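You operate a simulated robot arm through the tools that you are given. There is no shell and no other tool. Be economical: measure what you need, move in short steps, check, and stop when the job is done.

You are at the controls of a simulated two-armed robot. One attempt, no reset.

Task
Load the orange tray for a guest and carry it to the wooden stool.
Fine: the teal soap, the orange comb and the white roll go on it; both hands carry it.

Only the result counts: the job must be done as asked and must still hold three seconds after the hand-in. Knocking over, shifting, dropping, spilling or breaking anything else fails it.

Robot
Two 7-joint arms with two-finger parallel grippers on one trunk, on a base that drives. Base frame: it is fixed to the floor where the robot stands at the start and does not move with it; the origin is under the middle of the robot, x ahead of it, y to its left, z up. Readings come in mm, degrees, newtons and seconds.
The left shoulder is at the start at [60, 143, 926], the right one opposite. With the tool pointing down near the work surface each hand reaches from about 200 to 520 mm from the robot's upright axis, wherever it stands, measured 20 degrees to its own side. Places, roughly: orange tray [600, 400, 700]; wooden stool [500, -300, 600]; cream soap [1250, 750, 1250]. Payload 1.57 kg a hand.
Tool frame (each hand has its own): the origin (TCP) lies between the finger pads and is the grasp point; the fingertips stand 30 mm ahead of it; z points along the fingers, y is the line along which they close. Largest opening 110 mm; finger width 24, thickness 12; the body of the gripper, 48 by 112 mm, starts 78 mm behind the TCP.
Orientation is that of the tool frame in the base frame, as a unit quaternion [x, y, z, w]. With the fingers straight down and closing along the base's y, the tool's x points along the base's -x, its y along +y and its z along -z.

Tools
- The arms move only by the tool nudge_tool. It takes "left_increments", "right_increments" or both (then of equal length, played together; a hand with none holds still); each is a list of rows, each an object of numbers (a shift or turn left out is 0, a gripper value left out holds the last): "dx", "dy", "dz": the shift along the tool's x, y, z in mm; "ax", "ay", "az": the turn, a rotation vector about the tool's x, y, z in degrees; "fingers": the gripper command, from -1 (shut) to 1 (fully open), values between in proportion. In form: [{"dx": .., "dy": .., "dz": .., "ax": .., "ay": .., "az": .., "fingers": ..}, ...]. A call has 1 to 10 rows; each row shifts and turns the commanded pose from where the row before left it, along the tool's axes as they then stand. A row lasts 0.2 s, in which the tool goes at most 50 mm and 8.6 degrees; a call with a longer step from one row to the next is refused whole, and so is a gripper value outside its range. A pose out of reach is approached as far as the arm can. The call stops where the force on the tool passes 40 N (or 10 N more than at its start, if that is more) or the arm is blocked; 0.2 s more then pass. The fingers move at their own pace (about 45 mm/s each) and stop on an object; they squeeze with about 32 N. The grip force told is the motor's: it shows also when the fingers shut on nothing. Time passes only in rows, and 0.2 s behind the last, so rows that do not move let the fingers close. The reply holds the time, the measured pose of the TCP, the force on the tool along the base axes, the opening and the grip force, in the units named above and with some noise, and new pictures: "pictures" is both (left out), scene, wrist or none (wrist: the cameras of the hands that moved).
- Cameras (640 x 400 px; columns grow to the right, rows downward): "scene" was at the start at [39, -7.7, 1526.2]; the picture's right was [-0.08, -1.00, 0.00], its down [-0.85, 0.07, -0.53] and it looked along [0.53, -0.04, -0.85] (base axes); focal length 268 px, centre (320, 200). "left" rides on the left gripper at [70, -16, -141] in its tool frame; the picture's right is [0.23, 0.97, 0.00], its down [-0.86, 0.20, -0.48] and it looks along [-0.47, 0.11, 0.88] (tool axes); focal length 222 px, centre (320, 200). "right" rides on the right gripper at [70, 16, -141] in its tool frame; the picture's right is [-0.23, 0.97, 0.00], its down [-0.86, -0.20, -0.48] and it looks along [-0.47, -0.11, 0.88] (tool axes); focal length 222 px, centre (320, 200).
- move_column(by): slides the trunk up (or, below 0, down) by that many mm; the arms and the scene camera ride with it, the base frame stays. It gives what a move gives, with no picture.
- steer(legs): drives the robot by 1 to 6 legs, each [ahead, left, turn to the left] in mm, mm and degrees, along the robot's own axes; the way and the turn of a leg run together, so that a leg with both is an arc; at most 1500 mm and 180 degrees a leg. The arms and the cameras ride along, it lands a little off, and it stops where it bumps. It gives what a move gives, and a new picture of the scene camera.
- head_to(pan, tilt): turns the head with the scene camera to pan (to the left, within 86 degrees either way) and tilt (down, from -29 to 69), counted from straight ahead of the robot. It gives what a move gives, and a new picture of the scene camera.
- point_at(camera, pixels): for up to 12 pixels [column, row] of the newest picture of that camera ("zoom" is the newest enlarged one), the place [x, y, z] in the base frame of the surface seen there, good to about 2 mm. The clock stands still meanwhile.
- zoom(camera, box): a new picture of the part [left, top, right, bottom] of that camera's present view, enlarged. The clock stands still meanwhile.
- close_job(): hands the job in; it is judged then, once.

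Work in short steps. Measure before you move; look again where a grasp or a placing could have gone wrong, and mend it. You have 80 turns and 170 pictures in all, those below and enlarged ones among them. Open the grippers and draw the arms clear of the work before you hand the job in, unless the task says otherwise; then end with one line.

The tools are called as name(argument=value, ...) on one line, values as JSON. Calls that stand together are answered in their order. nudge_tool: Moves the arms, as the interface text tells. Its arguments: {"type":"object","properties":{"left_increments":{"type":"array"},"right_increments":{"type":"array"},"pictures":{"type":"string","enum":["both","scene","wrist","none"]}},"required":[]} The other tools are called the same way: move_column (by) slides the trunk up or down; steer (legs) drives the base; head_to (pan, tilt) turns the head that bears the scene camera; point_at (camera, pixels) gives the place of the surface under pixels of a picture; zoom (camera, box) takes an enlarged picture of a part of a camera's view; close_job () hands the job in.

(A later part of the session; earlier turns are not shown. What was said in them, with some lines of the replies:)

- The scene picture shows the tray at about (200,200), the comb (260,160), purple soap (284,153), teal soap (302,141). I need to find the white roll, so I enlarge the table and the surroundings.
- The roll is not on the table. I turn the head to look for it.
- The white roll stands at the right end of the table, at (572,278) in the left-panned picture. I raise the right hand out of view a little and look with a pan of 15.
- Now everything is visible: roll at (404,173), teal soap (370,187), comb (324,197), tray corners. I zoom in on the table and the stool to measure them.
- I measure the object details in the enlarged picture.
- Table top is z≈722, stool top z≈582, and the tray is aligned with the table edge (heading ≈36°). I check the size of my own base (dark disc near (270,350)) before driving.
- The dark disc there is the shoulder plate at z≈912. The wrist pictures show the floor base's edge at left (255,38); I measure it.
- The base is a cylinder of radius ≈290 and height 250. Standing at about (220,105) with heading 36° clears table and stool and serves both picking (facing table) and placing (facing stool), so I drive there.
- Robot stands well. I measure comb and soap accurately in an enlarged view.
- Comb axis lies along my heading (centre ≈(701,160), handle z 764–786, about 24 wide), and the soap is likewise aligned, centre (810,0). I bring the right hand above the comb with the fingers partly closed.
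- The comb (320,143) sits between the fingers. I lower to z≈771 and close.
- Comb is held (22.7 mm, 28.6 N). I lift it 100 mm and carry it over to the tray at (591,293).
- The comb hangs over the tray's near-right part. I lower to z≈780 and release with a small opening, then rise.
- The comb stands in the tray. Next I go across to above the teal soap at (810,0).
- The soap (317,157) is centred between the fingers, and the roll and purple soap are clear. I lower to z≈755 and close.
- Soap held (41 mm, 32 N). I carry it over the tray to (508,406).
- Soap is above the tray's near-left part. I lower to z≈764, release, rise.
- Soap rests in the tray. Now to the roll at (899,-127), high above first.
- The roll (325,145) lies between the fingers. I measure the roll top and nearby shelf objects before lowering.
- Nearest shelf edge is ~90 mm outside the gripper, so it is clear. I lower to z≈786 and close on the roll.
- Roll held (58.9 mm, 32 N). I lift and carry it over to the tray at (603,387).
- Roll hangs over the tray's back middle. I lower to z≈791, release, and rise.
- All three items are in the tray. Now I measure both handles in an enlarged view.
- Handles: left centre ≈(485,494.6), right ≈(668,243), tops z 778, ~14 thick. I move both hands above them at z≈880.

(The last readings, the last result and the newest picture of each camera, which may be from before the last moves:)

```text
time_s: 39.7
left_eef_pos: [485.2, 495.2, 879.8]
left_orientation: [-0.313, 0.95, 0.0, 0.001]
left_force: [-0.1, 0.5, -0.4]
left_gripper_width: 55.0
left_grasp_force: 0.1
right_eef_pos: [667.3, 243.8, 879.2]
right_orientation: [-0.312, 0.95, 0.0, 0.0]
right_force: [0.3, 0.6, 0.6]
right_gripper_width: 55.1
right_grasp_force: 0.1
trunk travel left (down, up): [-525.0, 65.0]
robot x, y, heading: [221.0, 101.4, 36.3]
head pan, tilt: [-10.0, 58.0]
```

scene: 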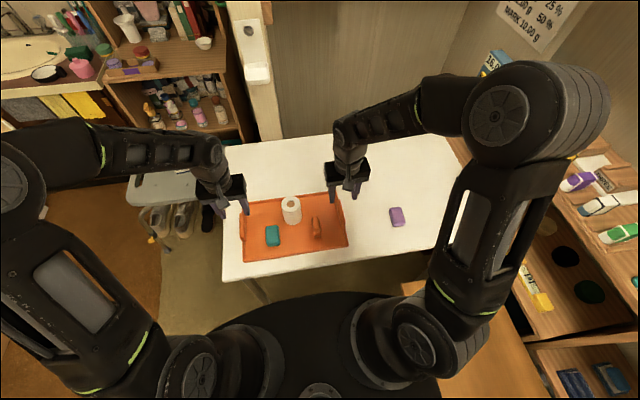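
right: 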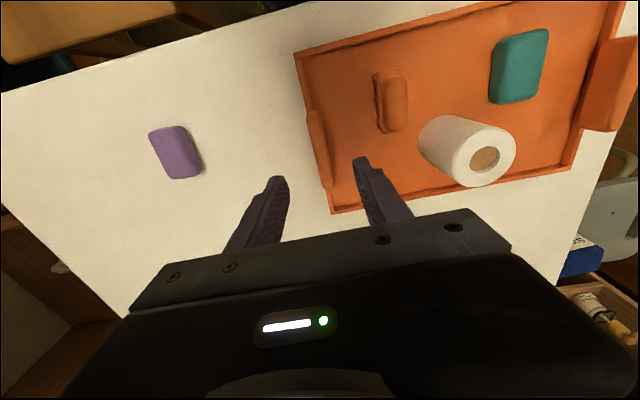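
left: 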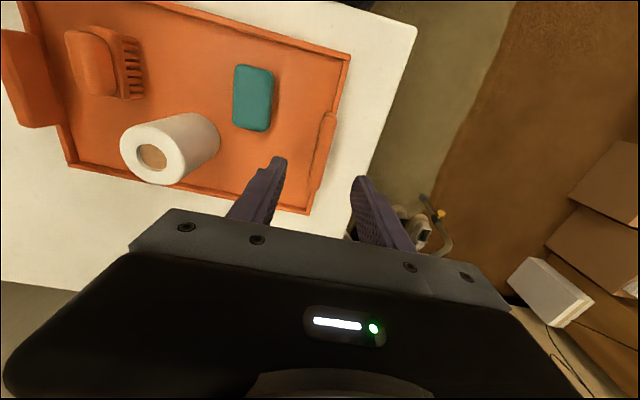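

Both hands are over the handles. I lower both to z≈767 and close together.

nudge_tool(left_increments=[{"dz": 45}, {"dz": 40}, {"dz": 20}, {"dz": 8}, {"fingers": -0.5}, {"fingers": -1}, {"fingers": -1}, {"fingers": -1}], right_increments=[{"dz": 45}, {"dz": 40}, {"dz": 20}, {"dz": 8}, {"fingers": -0.5}, {"fingers": -1}, {"fingers": -1}, {"fingers": -1}], pictures="both")

```text
time_s: 41.5
left_eef_pos: [484.7, 495.1, 768.0]
left_orientation: [-0.313, 0.95, 0.002, -0.002]
left_force: [-14.0, 15.4, 2.2]
left_gripper_width: 16.0
left_grasp_force: 27.2
right_eef_pos: [668.3, 242.1, 765.9]
right_orientation: [-0.311, 0.95, -0.001, 0.0]
right_force: [13.1, -12.1, -0.3]
right_gripper_width: 15.9
right_grasp_force: 27.6
trunk travel left (down, up): [-525.0, 65.0]
robot x, y, heading: [222.3, 102.4, 36.4]
head pan, tilt: [-10.0, 58.0]
```

scene: 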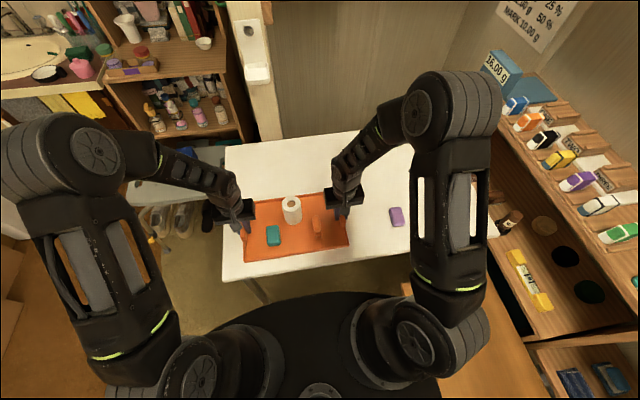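
right: 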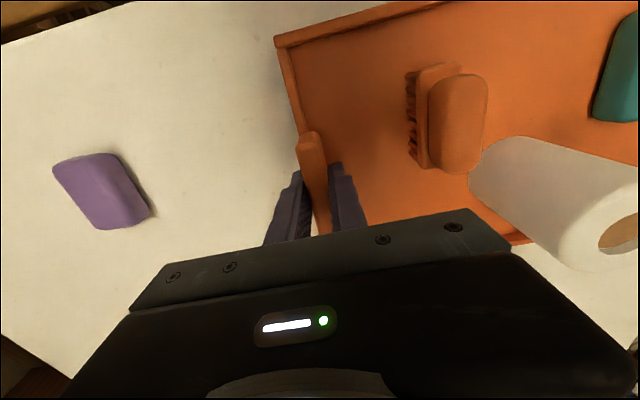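
left: 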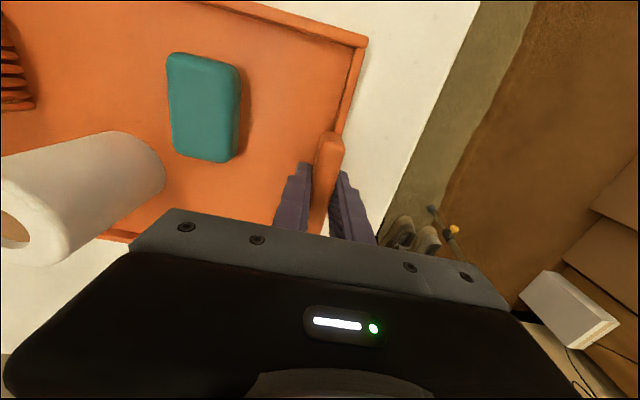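

Both handles are held (16 mm), but the hands press against each other with ~19 N. I test a small relief, both outward by 1 mm.

nudge_tool(left_increments=[{"dy": 1}, {}], right_increments=[{"dy": -1}, {}], pictures="none")

```text
time_s: 42.1
left_eef_pos: [484.0, 497.0, 767.2]
left_orientation: [-0.312, 0.95, 0.0, -0.001]
left_force: [-14.4, 13.7, -0.7]
left_gripper_width: 15.7
left_grasp_force: 31.7
right_eef_pos: [668.5, 242.7, 765.7]
right_orientation: [-0.311, 0.95, -0.001, 0.0]
right_force: [15.4, -13.8, 0.0]
right_gripper_width: 15.8
right_grasp_force: 30.9
trunk travel left (down, up): [-525.0, 65.0]
robot x, y, heading: [222.7, 100.2, 36.5]
head pan, tilt: [-10.0, 58.0]
```

Little change; I try 2 mm more outward.

nudge_tool(left_increments=[{"dy": 2}, {}, {}], right_increments=[{"dy": -2}, {}, {}], pictures="none")

```text
time_s: 42.9
left_eef_pos: [483.2, 495.8, 767.2]
left_orientation: [-0.311, 0.95, -0.001, 0.0]
left_force: [-7.1, 0.0, 0.9]
left_gripper_width: 15.9
left_grasp_force: 31.5
right_eef_pos: [668.6, 241.0, 768.1]
right_orientation: [-0.312, 0.95, 0.001, 0.001]
right_force: [7.0, -1.3, -0.5]
right_gripper_width: 15.9
right_grasp_force: 31.7
trunk travel left (down, up): [-525.0, 65.0]
robot x, y, heading: [221.8, 104.1, 36.3]
head pan, tilt: [-10.0, 58.0]
```

Internal force dropped to 7 N. I lift the tray with the column, first 20 mm.

move_column(by=20)

zoom(camera="scene", box=[210, 170, 370, 270])

```text
time_s: 43.5
left_eef_pos: [483.5, 497.5, 786.4]
left_orientation: [-0.312, 0.95, -0.001, 0.0]
left_force: [-1.4, -5.2, -1.9]
left_gripper_width: 15.9
left_grasp_force: 31.6
right_eef_pos: [667.9, 242.7, 786.8]
right_orientation: [-0.313, 0.95, 0.001, 0.0]
right_force: [1.9, 5.5, -3.6]
right_gripper_width: 16.0
right_grasp_force: 31.8
trunk travel left (down, up): [-545.0, 45.0]
robot x, y, heading: [217.7, 102.3, 36.3]
head pan, tilt: [-10.0, 58.0]
```

```text
4.00 times, centred on (290, 220) of scene
```

zoom: 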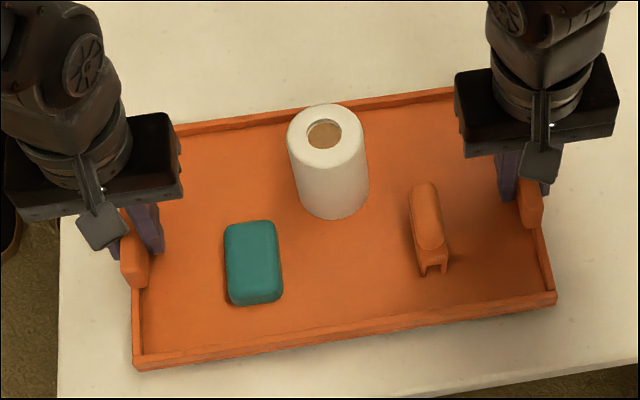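

The tray is lifted level and its load is calm. I raise it a further 40 mm by column and 30 mm by the arms, so it clears the purple soap during the turn.

move_column(by=40)

nudge_tool(left_increments=[{"dz": -6}, {"dz": -9}, {"dz": -9}, {"dz": -6}, {}], right_increments=[{"dz": -6}, {"dz": -9}, {"dz": -9}, {"dz": -6}, {}], pictures="scene")

```text
time_s: 44.4
left_eef_pos: [483.5, 497.0, 825.9]
left_orientation: [-0.311, 0.95, -0.001, 0.001]
left_force: [1.5, -12.3, -2.7]
left_gripper_width: 15.6
left_grasp_force: 32.1
right_eef_pos: [668.2, 242.2, 826.2]
right_orientation: [-0.312, 0.95, 0.0, 0.0]
right_force: [-2.3, 11.5, -3.8]
right_gripper_width: 15.6
right_grasp_force: 31.2
trunk travel left (down, up): [-585.0, 5.0]
robot x, y, heading: [221.0, 100.4, 36.3]
head pan, tilt: [-10.0, 58.0]
```

```text
time_s: 45.6
left_eef_pos: [484.6, 496.0, 857.8]
left_orientation: [-0.312, 0.95, 0.001, 0.0]
left_force: [4.4, -13.1, -3.8]
left_gripper_width: 16.0
left_grasp_force: 31.9
right_eef_pos: [668.1, 241.9, 856.3]
right_orientation: [-0.313, 0.95, 0.001, 0.0]
right_force: [-4.5, 13.1, -1.8]
right_gripper_width: 15.8
right_grasp_force: 31.9
trunk travel left (down, up): [-585.0, 5.0]
robot x, y, heading: [220.3, 104.1, 36.4]
head pan, tilt: [-10.0, 58.0]
```

scene: 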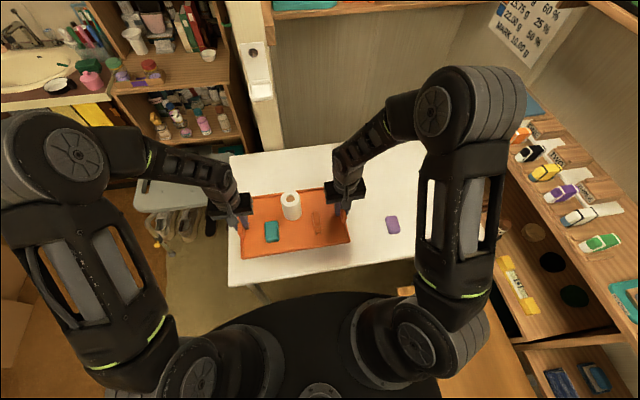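

Hands now pull outward ~13 N, so I'll relax 1 mm each. I also measure the right elbow and shelf edges to check the turning sweep.

point_at(camera="scene", pixels=[[515, 95], [490, 200], [480, 310], [620, 300], [560, 240], [500, 240], [530, 350], [590, 370], [545, 370], [625, 345], [70, 140], [140, 340]])

nudge_tool(left_increments=[{"dy": -1}, {}], right_increments=[{"dy": 1}, {}], pictures="none")

```text
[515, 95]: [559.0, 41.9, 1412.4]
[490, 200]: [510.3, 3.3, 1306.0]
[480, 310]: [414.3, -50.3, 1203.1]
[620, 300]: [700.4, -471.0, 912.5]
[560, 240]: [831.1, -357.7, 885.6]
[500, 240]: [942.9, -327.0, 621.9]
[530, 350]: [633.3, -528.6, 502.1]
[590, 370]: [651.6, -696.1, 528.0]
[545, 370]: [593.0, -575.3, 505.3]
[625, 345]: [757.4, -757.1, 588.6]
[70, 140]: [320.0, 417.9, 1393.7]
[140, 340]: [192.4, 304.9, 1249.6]
```

```text
time_s: 46.2
left_eef_pos: [484.6, 496.3, 857.5]
left_orientation: [-0.313, 0.95, 0.0, -0.001]
left_force: [0.2, -7.7, -2.7]
left_gripper_width: 15.9
left_grasp_force: 31.9
right_eef_pos: [668.1, 240.6, 855.7]
right_orientation: [-0.312, 0.95, 0.0, -0.001]
right_force: [-0.1, 8.8, -2.1]
right_gripper_width: 15.8
right_grasp_force: 31.5
trunk travel left (down, up): [-585.0, 5.0]
robot x, y, heading: [221.8, 103.9, 36.4]
head pan, tilt: [-10.0, 58.0]
```

The sweep radius (~570) stays well inside the shelf edge (~730 away). I turn right 90° in place, in three legs.

steer(legs=[[0, 0, -30], [0, 0, -30], [0, 0, -30.4]])

```text
time_s: 51.0
left_eef_pos: [609.6, -166.2, 856.8]
left_orientation: [0.457, 0.889, 0.002, -0.001]
left_force: [9.8, 12.2, -3.8]
left_gripper_width: 15.9
left_grasp_force: 31.2
right_eef_pos: [352.6, -347.4, 855.9]
right_orientation: [0.459, 0.888, 0.0, 0.0]
right_force: [-11.3, -13.4, -2.7]
right_gripper_width: 15.9
right_grasp_force: 31.2
trunk travel left (down, up): [-585.0, 5.0]
robot x, y, heading: [218.8, 104.1, -54.7]
head pan, tilt: [-10.0, 58.0]
```

scene: 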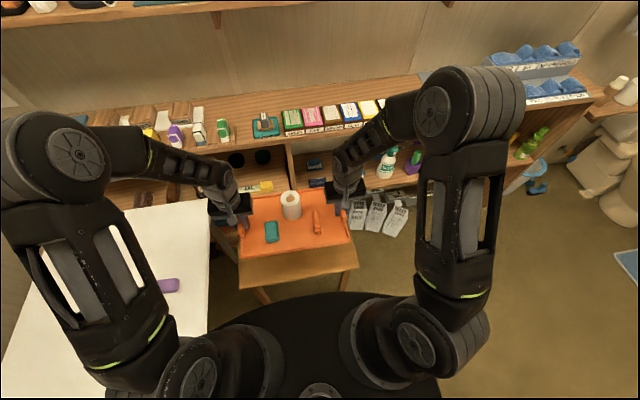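

The tray is over the stool's near side. I recheck the stool's near corners at (240,285) and (357,270) and the tray rim.

zoom(camera="scene", box=[210, 180, 390, 310])

point_at(camera="scene", pixels=[[241, 284], [300, 275], [357, 265], [241, 263], [350, 243], [357, 240], [240, 280]])

```text
3.08 times, centred on (300, 245) of scene
```

zoom: 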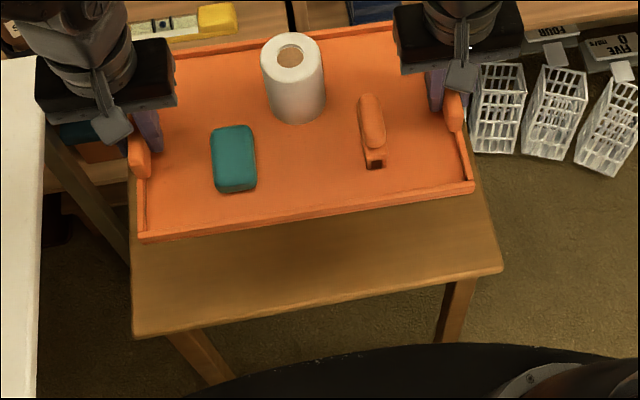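

```text
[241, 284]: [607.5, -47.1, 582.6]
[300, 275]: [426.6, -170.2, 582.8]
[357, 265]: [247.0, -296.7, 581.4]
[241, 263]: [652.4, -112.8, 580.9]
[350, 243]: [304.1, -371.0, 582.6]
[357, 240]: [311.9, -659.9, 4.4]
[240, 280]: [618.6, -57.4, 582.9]
```

point_at(camera="zoom", pixels=[[136, 331], [310, 302], [498, 267], [135, 245], [480, 200], [140, 237], [473, 187], [300, 206]])

```text
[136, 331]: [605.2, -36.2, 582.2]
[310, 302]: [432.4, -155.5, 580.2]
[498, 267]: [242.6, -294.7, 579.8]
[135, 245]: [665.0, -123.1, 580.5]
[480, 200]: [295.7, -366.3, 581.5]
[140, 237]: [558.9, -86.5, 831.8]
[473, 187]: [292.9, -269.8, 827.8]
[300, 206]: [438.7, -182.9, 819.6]
```

Stool top spans u 383–685, v 23–468 (centre ≈ (534,245)); the tray centre is at (491,238). I extend both hands 42 mm ahead and 6 mm left, gently, easing the inner force too.

nudge_tool(left_increments=[{"dx": -3, "dy": 0.2}, {"dx": -6, "dy": 0.8}, {"dx": -8, "dy": 1}, {"dx": -8, "dy": 1}, {"dx": -8, "dy": 1}, {"dx": -6, "dy": 1}, {"dx": -3}, {}], right_increments=[{"dx": -3, "dy": 0.2}, {"dx": -6, "dy": 0.8}, {"dx": -8, "dy": 1}, {"dx": -8, "dy": 1}, {"dx": -8, "dy": 1}, {"dx": -6, "dy": 1}, {"dx": -3}, {}], pictures="none")

move_column(by=-150)

zoom(camera="scene", box=[190, 130, 410, 290])

```text
time_s: 52.8
left_eef_pos: [639.3, -197.0, 856.2]
left_orientation: [0.458, 0.889, 0.001, -0.001]
left_force: [-2.3, 2.5, -3.9]
left_gripper_width: 15.9
left_grasp_force: 31.1
right_eef_pos: [382.1, -378.9, 856.0]
right_orientation: [0.459, 0.889, -0.001, 0.0]
right_force: [2.1, -2.1, -0.8]
right_gripper_width: 15.9
right_grasp_force: 31.3
trunk travel left (down, up): [-585.0, 5.0]
robot x, y, heading: [220.6, 104.9, -54.4]
head pan, tilt: [-10.0, 58.0]
```

```text
time_s: 54.6
left_eef_pos: [639.5, -197.6, 706.4]
left_orientation: [0.457, 0.889, 0.001, -0.001]
left_force: [-2.7, 3.3, -3.8]
left_gripper_width: 16.1
left_grasp_force: 31.5
right_eef_pos: [381.0, -378.5, 705.4]
right_orientation: [0.459, 0.889, 0.0, 0.0]
right_force: [2.2, -2.1, -0.7]
right_gripper_width: 16.0
right_grasp_force: 31.6
trunk travel left (down, up): [-435.0, 155.0]
robot x, y, heading: [221.9, 102.9, -54.5]
head pan, tilt: [-10.0, 58.0]
```

```text
2.50 times, centred on (300, 210) of scene
```

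zoom: 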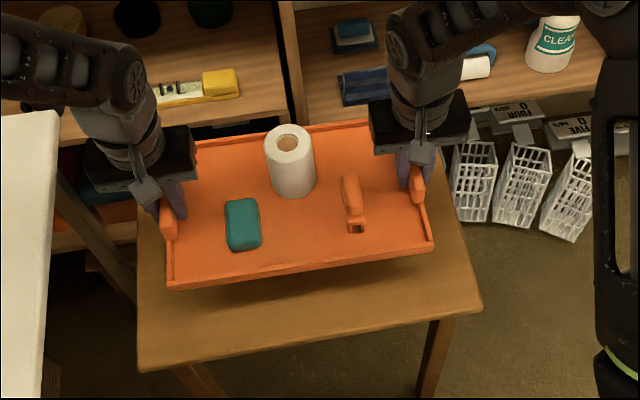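

The tray is centred over the stool (u 533, v 243) with the table well clear. I lower by another 66 mm.

move_column(by=-66)

nudge_tool(left_increments=[{"dz": 4}, {"dz": 3}, {"dz": 2}, {}], right_increments=[{"dz": 4}, {"dz": 3}, {"dz": 2}, {}], pictures="scene")

```text
time_s: 55.6
left_eef_pos: [639.0, -197.4, 642.1]
left_orientation: [0.458, 0.889, 0.001, 0.0]
left_force: [-2.1, 3.1, -5.4]
left_gripper_width: 15.9
left_grasp_force: 31.2
right_eef_pos: [382.6, -376.4, 639.2]
right_orientation: [0.459, 0.889, -0.001, 0.0]
right_force: [2.4, -3.5, -0.4]
right_gripper_width: 16.2
right_grasp_force: 31.3
trunk travel left (down, up): [-369.0, 221.0]
robot x, y, heading: [222.9, 105.1, -54.5]
head pan, tilt: [-10.0, 58.0]
```

```text
time_s: 56.6
left_eef_pos: [639.0, -198.7, 631.2]
left_orientation: [0.458, 0.889, 0.0, -0.001]
left_force: [-2.3, 4.3, -5.7]
left_gripper_width: 16.1
left_grasp_force: 30.5
right_eef_pos: [382.6, -377.7, 630.0]
right_orientation: [0.458, 0.889, 0.001, 0.0]
right_force: [1.6, -3.4, -0.3]
right_gripper_width: 15.8
right_grasp_force: 31.4
trunk travel left (down, up): [-369.0, 221.0]
robot x, y, heading: [219.6, 102.8, -54.6]
head pan, tilt: [-10.0, 58.0]
```

scene: 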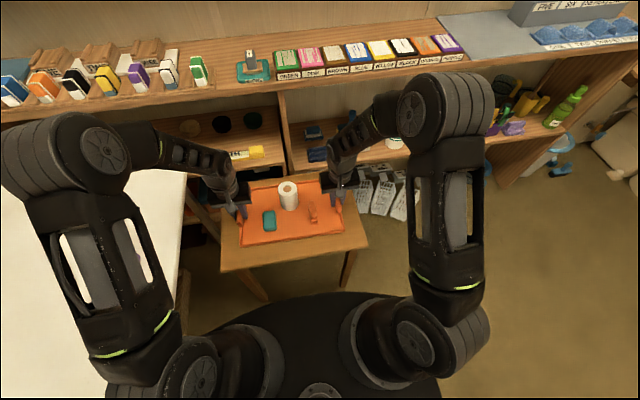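

No contact yet (z≈630.5, contact expected near 627). I go down in 1 mm steps watching the force.

nudge_tool(left_increments=[{"dz": 1}, {"dz": 1}, {"dz": 1}, {}], right_increments=[{"dz": 1}, {"dz": 1}, {"dz": 1}, {}], pictures="none")

```text
time_s: 57.6
left_eef_pos: [639.0, -196.6, 629.3]
left_orientation: [0.458, 0.889, 0.0, 0.0]
left_force: [-3.8, -0.7, -5.2]
left_gripper_width: 15.9
left_grasp_force: 31.5
right_eef_pos: [382.4, -377.4, 627.3]
right_orientation: [0.458, 0.889, 0.0, 0.0]
right_force: [4.1, 0.1, 1.2]
right_gripper_width: 15.8
right_grasp_force: 31.3
trunk travel left (down, up): [-369.0, 221.0]
robot x, y, heading: [222.6, 103.4, -54.3]
head pan, tilt: [-10.0, 58.0]
```

nudge_tool(left_increments=[{"dz": 1}, {"dz": 1}, {}], right_increments=[{"dz": 0.5}, {"dz": 0.5}, {}], pictures="none")

```text
time_s: 58.4
left_eef_pos: [638.7, -197.2, 625.8]
left_orientation: [0.457, 0.889, 0.0, -0.001]
left_force: [-3.6, 2.1, -1.2]
left_gripper_width: 15.9
left_grasp_force: 31.3
right_eef_pos: [380.8, -378.7, 626.9]
right_orientation: [0.459, 0.888, -0.001, 0.0]
right_force: [4.0, -2.0, -3.5]
right_gripper_width: 15.6
right_grasp_force: 31.4
trunk travel left (down, up): [-369.0, 221.0]
robot x, y, heading: [219.8, 103.8, -54.4]
head pan, tilt: [-10.0, 58.0]
```

The forces begin to lighten; one more millimetre with each hand.

nudge_tool(left_increments=[{"dz": 0.7}, {}, {}], right_increments=[{"dz": 0.7}, {}, {}], pictures="none")

zoom(camera="scene", box=[200, 160, 380, 290])

```text
time_s: 59.2
left_eef_pos: [638.4, -196.8, 627.2]
left_orientation: [0.458, 0.889, 0.001, 0.0]
left_force: [-1.5, 2.2, 8.6]
left_gripper_width: 15.9
left_grasp_force: 31.7
right_eef_pos: [381.4, -378.2, 627.3]
right_orientation: [0.458, 0.889, 0.0, 0.0]
right_force: [3.6, -1.0, 0.1]
right_gripper_width: 16.1
right_grasp_force: 31.2
trunk travel left (down, up): [-369.0, 221.0]
robot x, y, heading: [219.2, 97.3, -54.6]
head pan, tilt: [-10.0, 58.0]
```

```text
3.08 times, centred on (290, 225) of scene
```

zoom: 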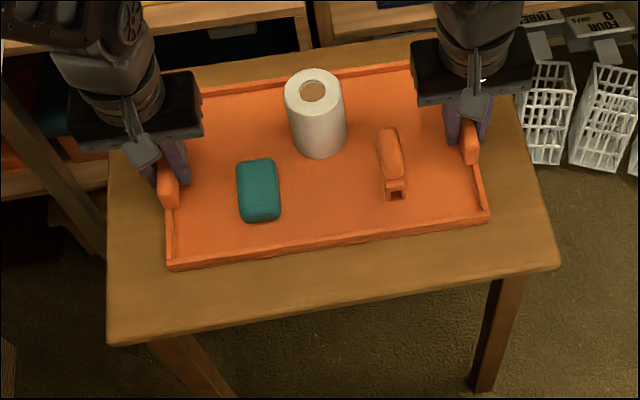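

The tray rests on the stool (upward push felt). I open both hands a bit, wait, and rise straight up.

nudge_tool(left_increments=[{"fingers": -0.5}, {"fingers": -0.2}, {}, {"dz": -8}, {"dz": -30}, {"dz": -45}, {"dz": -45}, {"dz": -45}], right_increments=[{"fingers": -0.5}, {"fingers": -0.2}, {}, {"dz": -8}, {"dz": -30}, {"dz": -45}, {"dz": -45}, {"dz": -45}], pictures="both")

```text
time_s: 61.0
left_eef_pos: [640.0, -196.6, 799.6]
left_orientation: [0.458, 0.889, 0.001, -0.001]
left_force: [-0.3, 0.3, -0.1]
left_gripper_width: 43.9
left_grasp_force: 0.1
right_eef_pos: [380.9, -377.0, 800.2]
right_orientation: [0.458, 0.889, 0.001, 0.0]
right_force: [-0.1, 0.4, -0.2]
right_gripper_width: 43.9
right_grasp_force: 0.1
trunk travel left (down, up): [-369.0, 221.0]
robot x, y, heading: [221.6, 98.7, -55.0]
head pan, tilt: [-10.0, 58.0]
```

scene: 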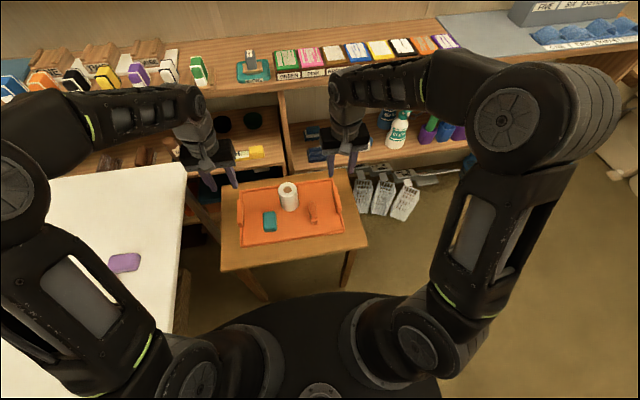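
right: 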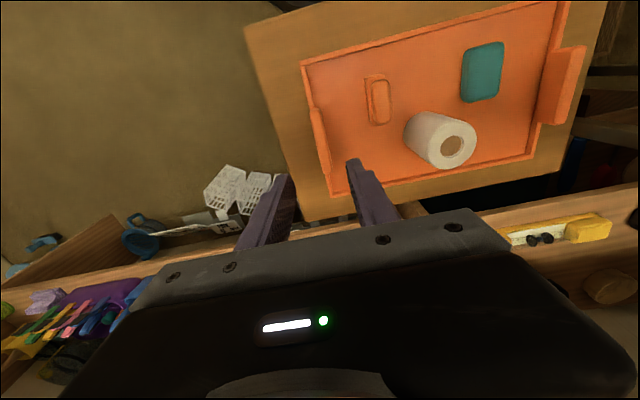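
left: 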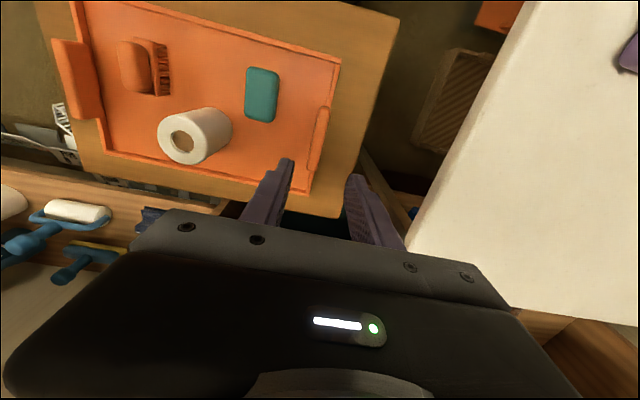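

The tray stands on the stool with all three items upright. I raise the trunk, draw the hands back, and open them fully.

move_column(by=150)

nudge_tool(left_increments=[{"dx": 40, "fingers": 1}, {"dx": 40}, {"dx": 40}, {}, {}], right_increments=[{"dx": 40, "fingers": 1}, {"dx": 40}, {"dx": 40}, {}, {}], pictures="scene")

zoom(camera="scene", box=[200, 160, 380, 290])

```text
time_s: 62.8
left_eef_pos: [641.3, -197.5, 950.6]
left_orientation: [0.458, 0.889, 0.0, 0.0]
left_force: [0.1, 1.2, 0.5]
left_gripper_width: 44.1
left_grasp_force: 0.0
right_eef_pos: [381.9, -378.1, 950.2]
right_orientation: [0.459, 0.889, 0.0, 0.0]
right_force: [0.1, 0.1, 0.3]
right_gripper_width: 43.9
right_grasp_force: 0.1
trunk travel left (down, up): [-519.0, 71.0]
robot x, y, heading: [220.4, 104.6, -54.6]
head pan, tilt: [-10.0, 58.0]
```

```text
time_s: 64.0
left_eef_pos: [569.7, -99.7, 950.6]
left_orientation: [0.458, 0.889, 0.001, 0.0]
left_force: [0.3, -0.1, -0.1]
left_gripper_width: 109.8
left_grasp_force: 0.0
right_eef_pos: [311.7, -279.5, 949.8]
right_orientation: [0.459, 0.888, 0.0, 0.0]
right_force: [0.3, -0.1, -0.5]
right_gripper_width: 110.0
right_grasp_force: 0.0
trunk travel left (down, up): [-519.0, 71.0]
robot x, y, heading: [223.3, 106.1, -54.8]
head pan, tilt: [-10.0, 58.0]
```

scene: 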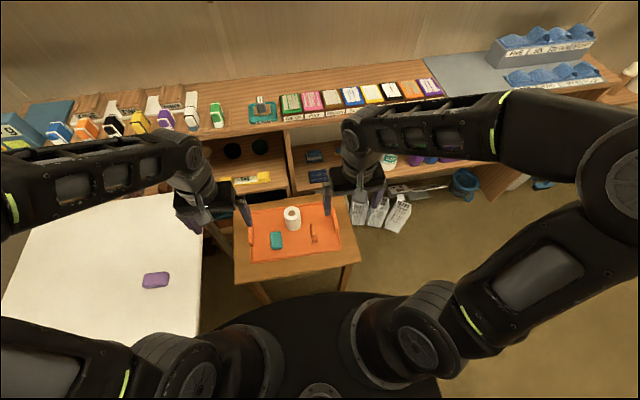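

```text
3.08 times, centred on (290, 225) of scene
```

zoom: 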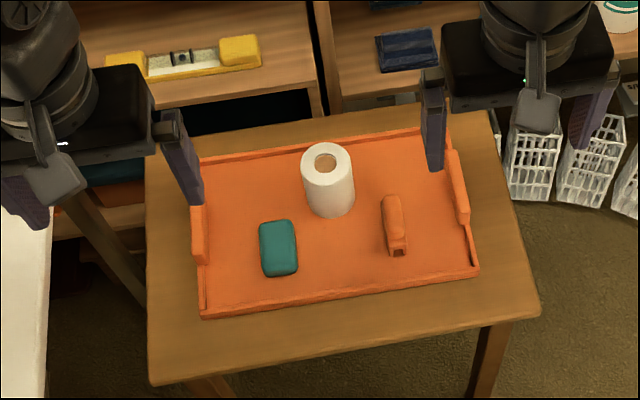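

The loaded tray stands fully on the stool, the purple soap is untouched on the table, and the hands are open and clear. I hand the job in.

close_job()

```text
The job is handed in.
```

The orange tray is on the wooden stool, carried there with both hands and holding the teal soap, the orange comb and the white roll; nothing else was knocked or moved in the pictures I took.
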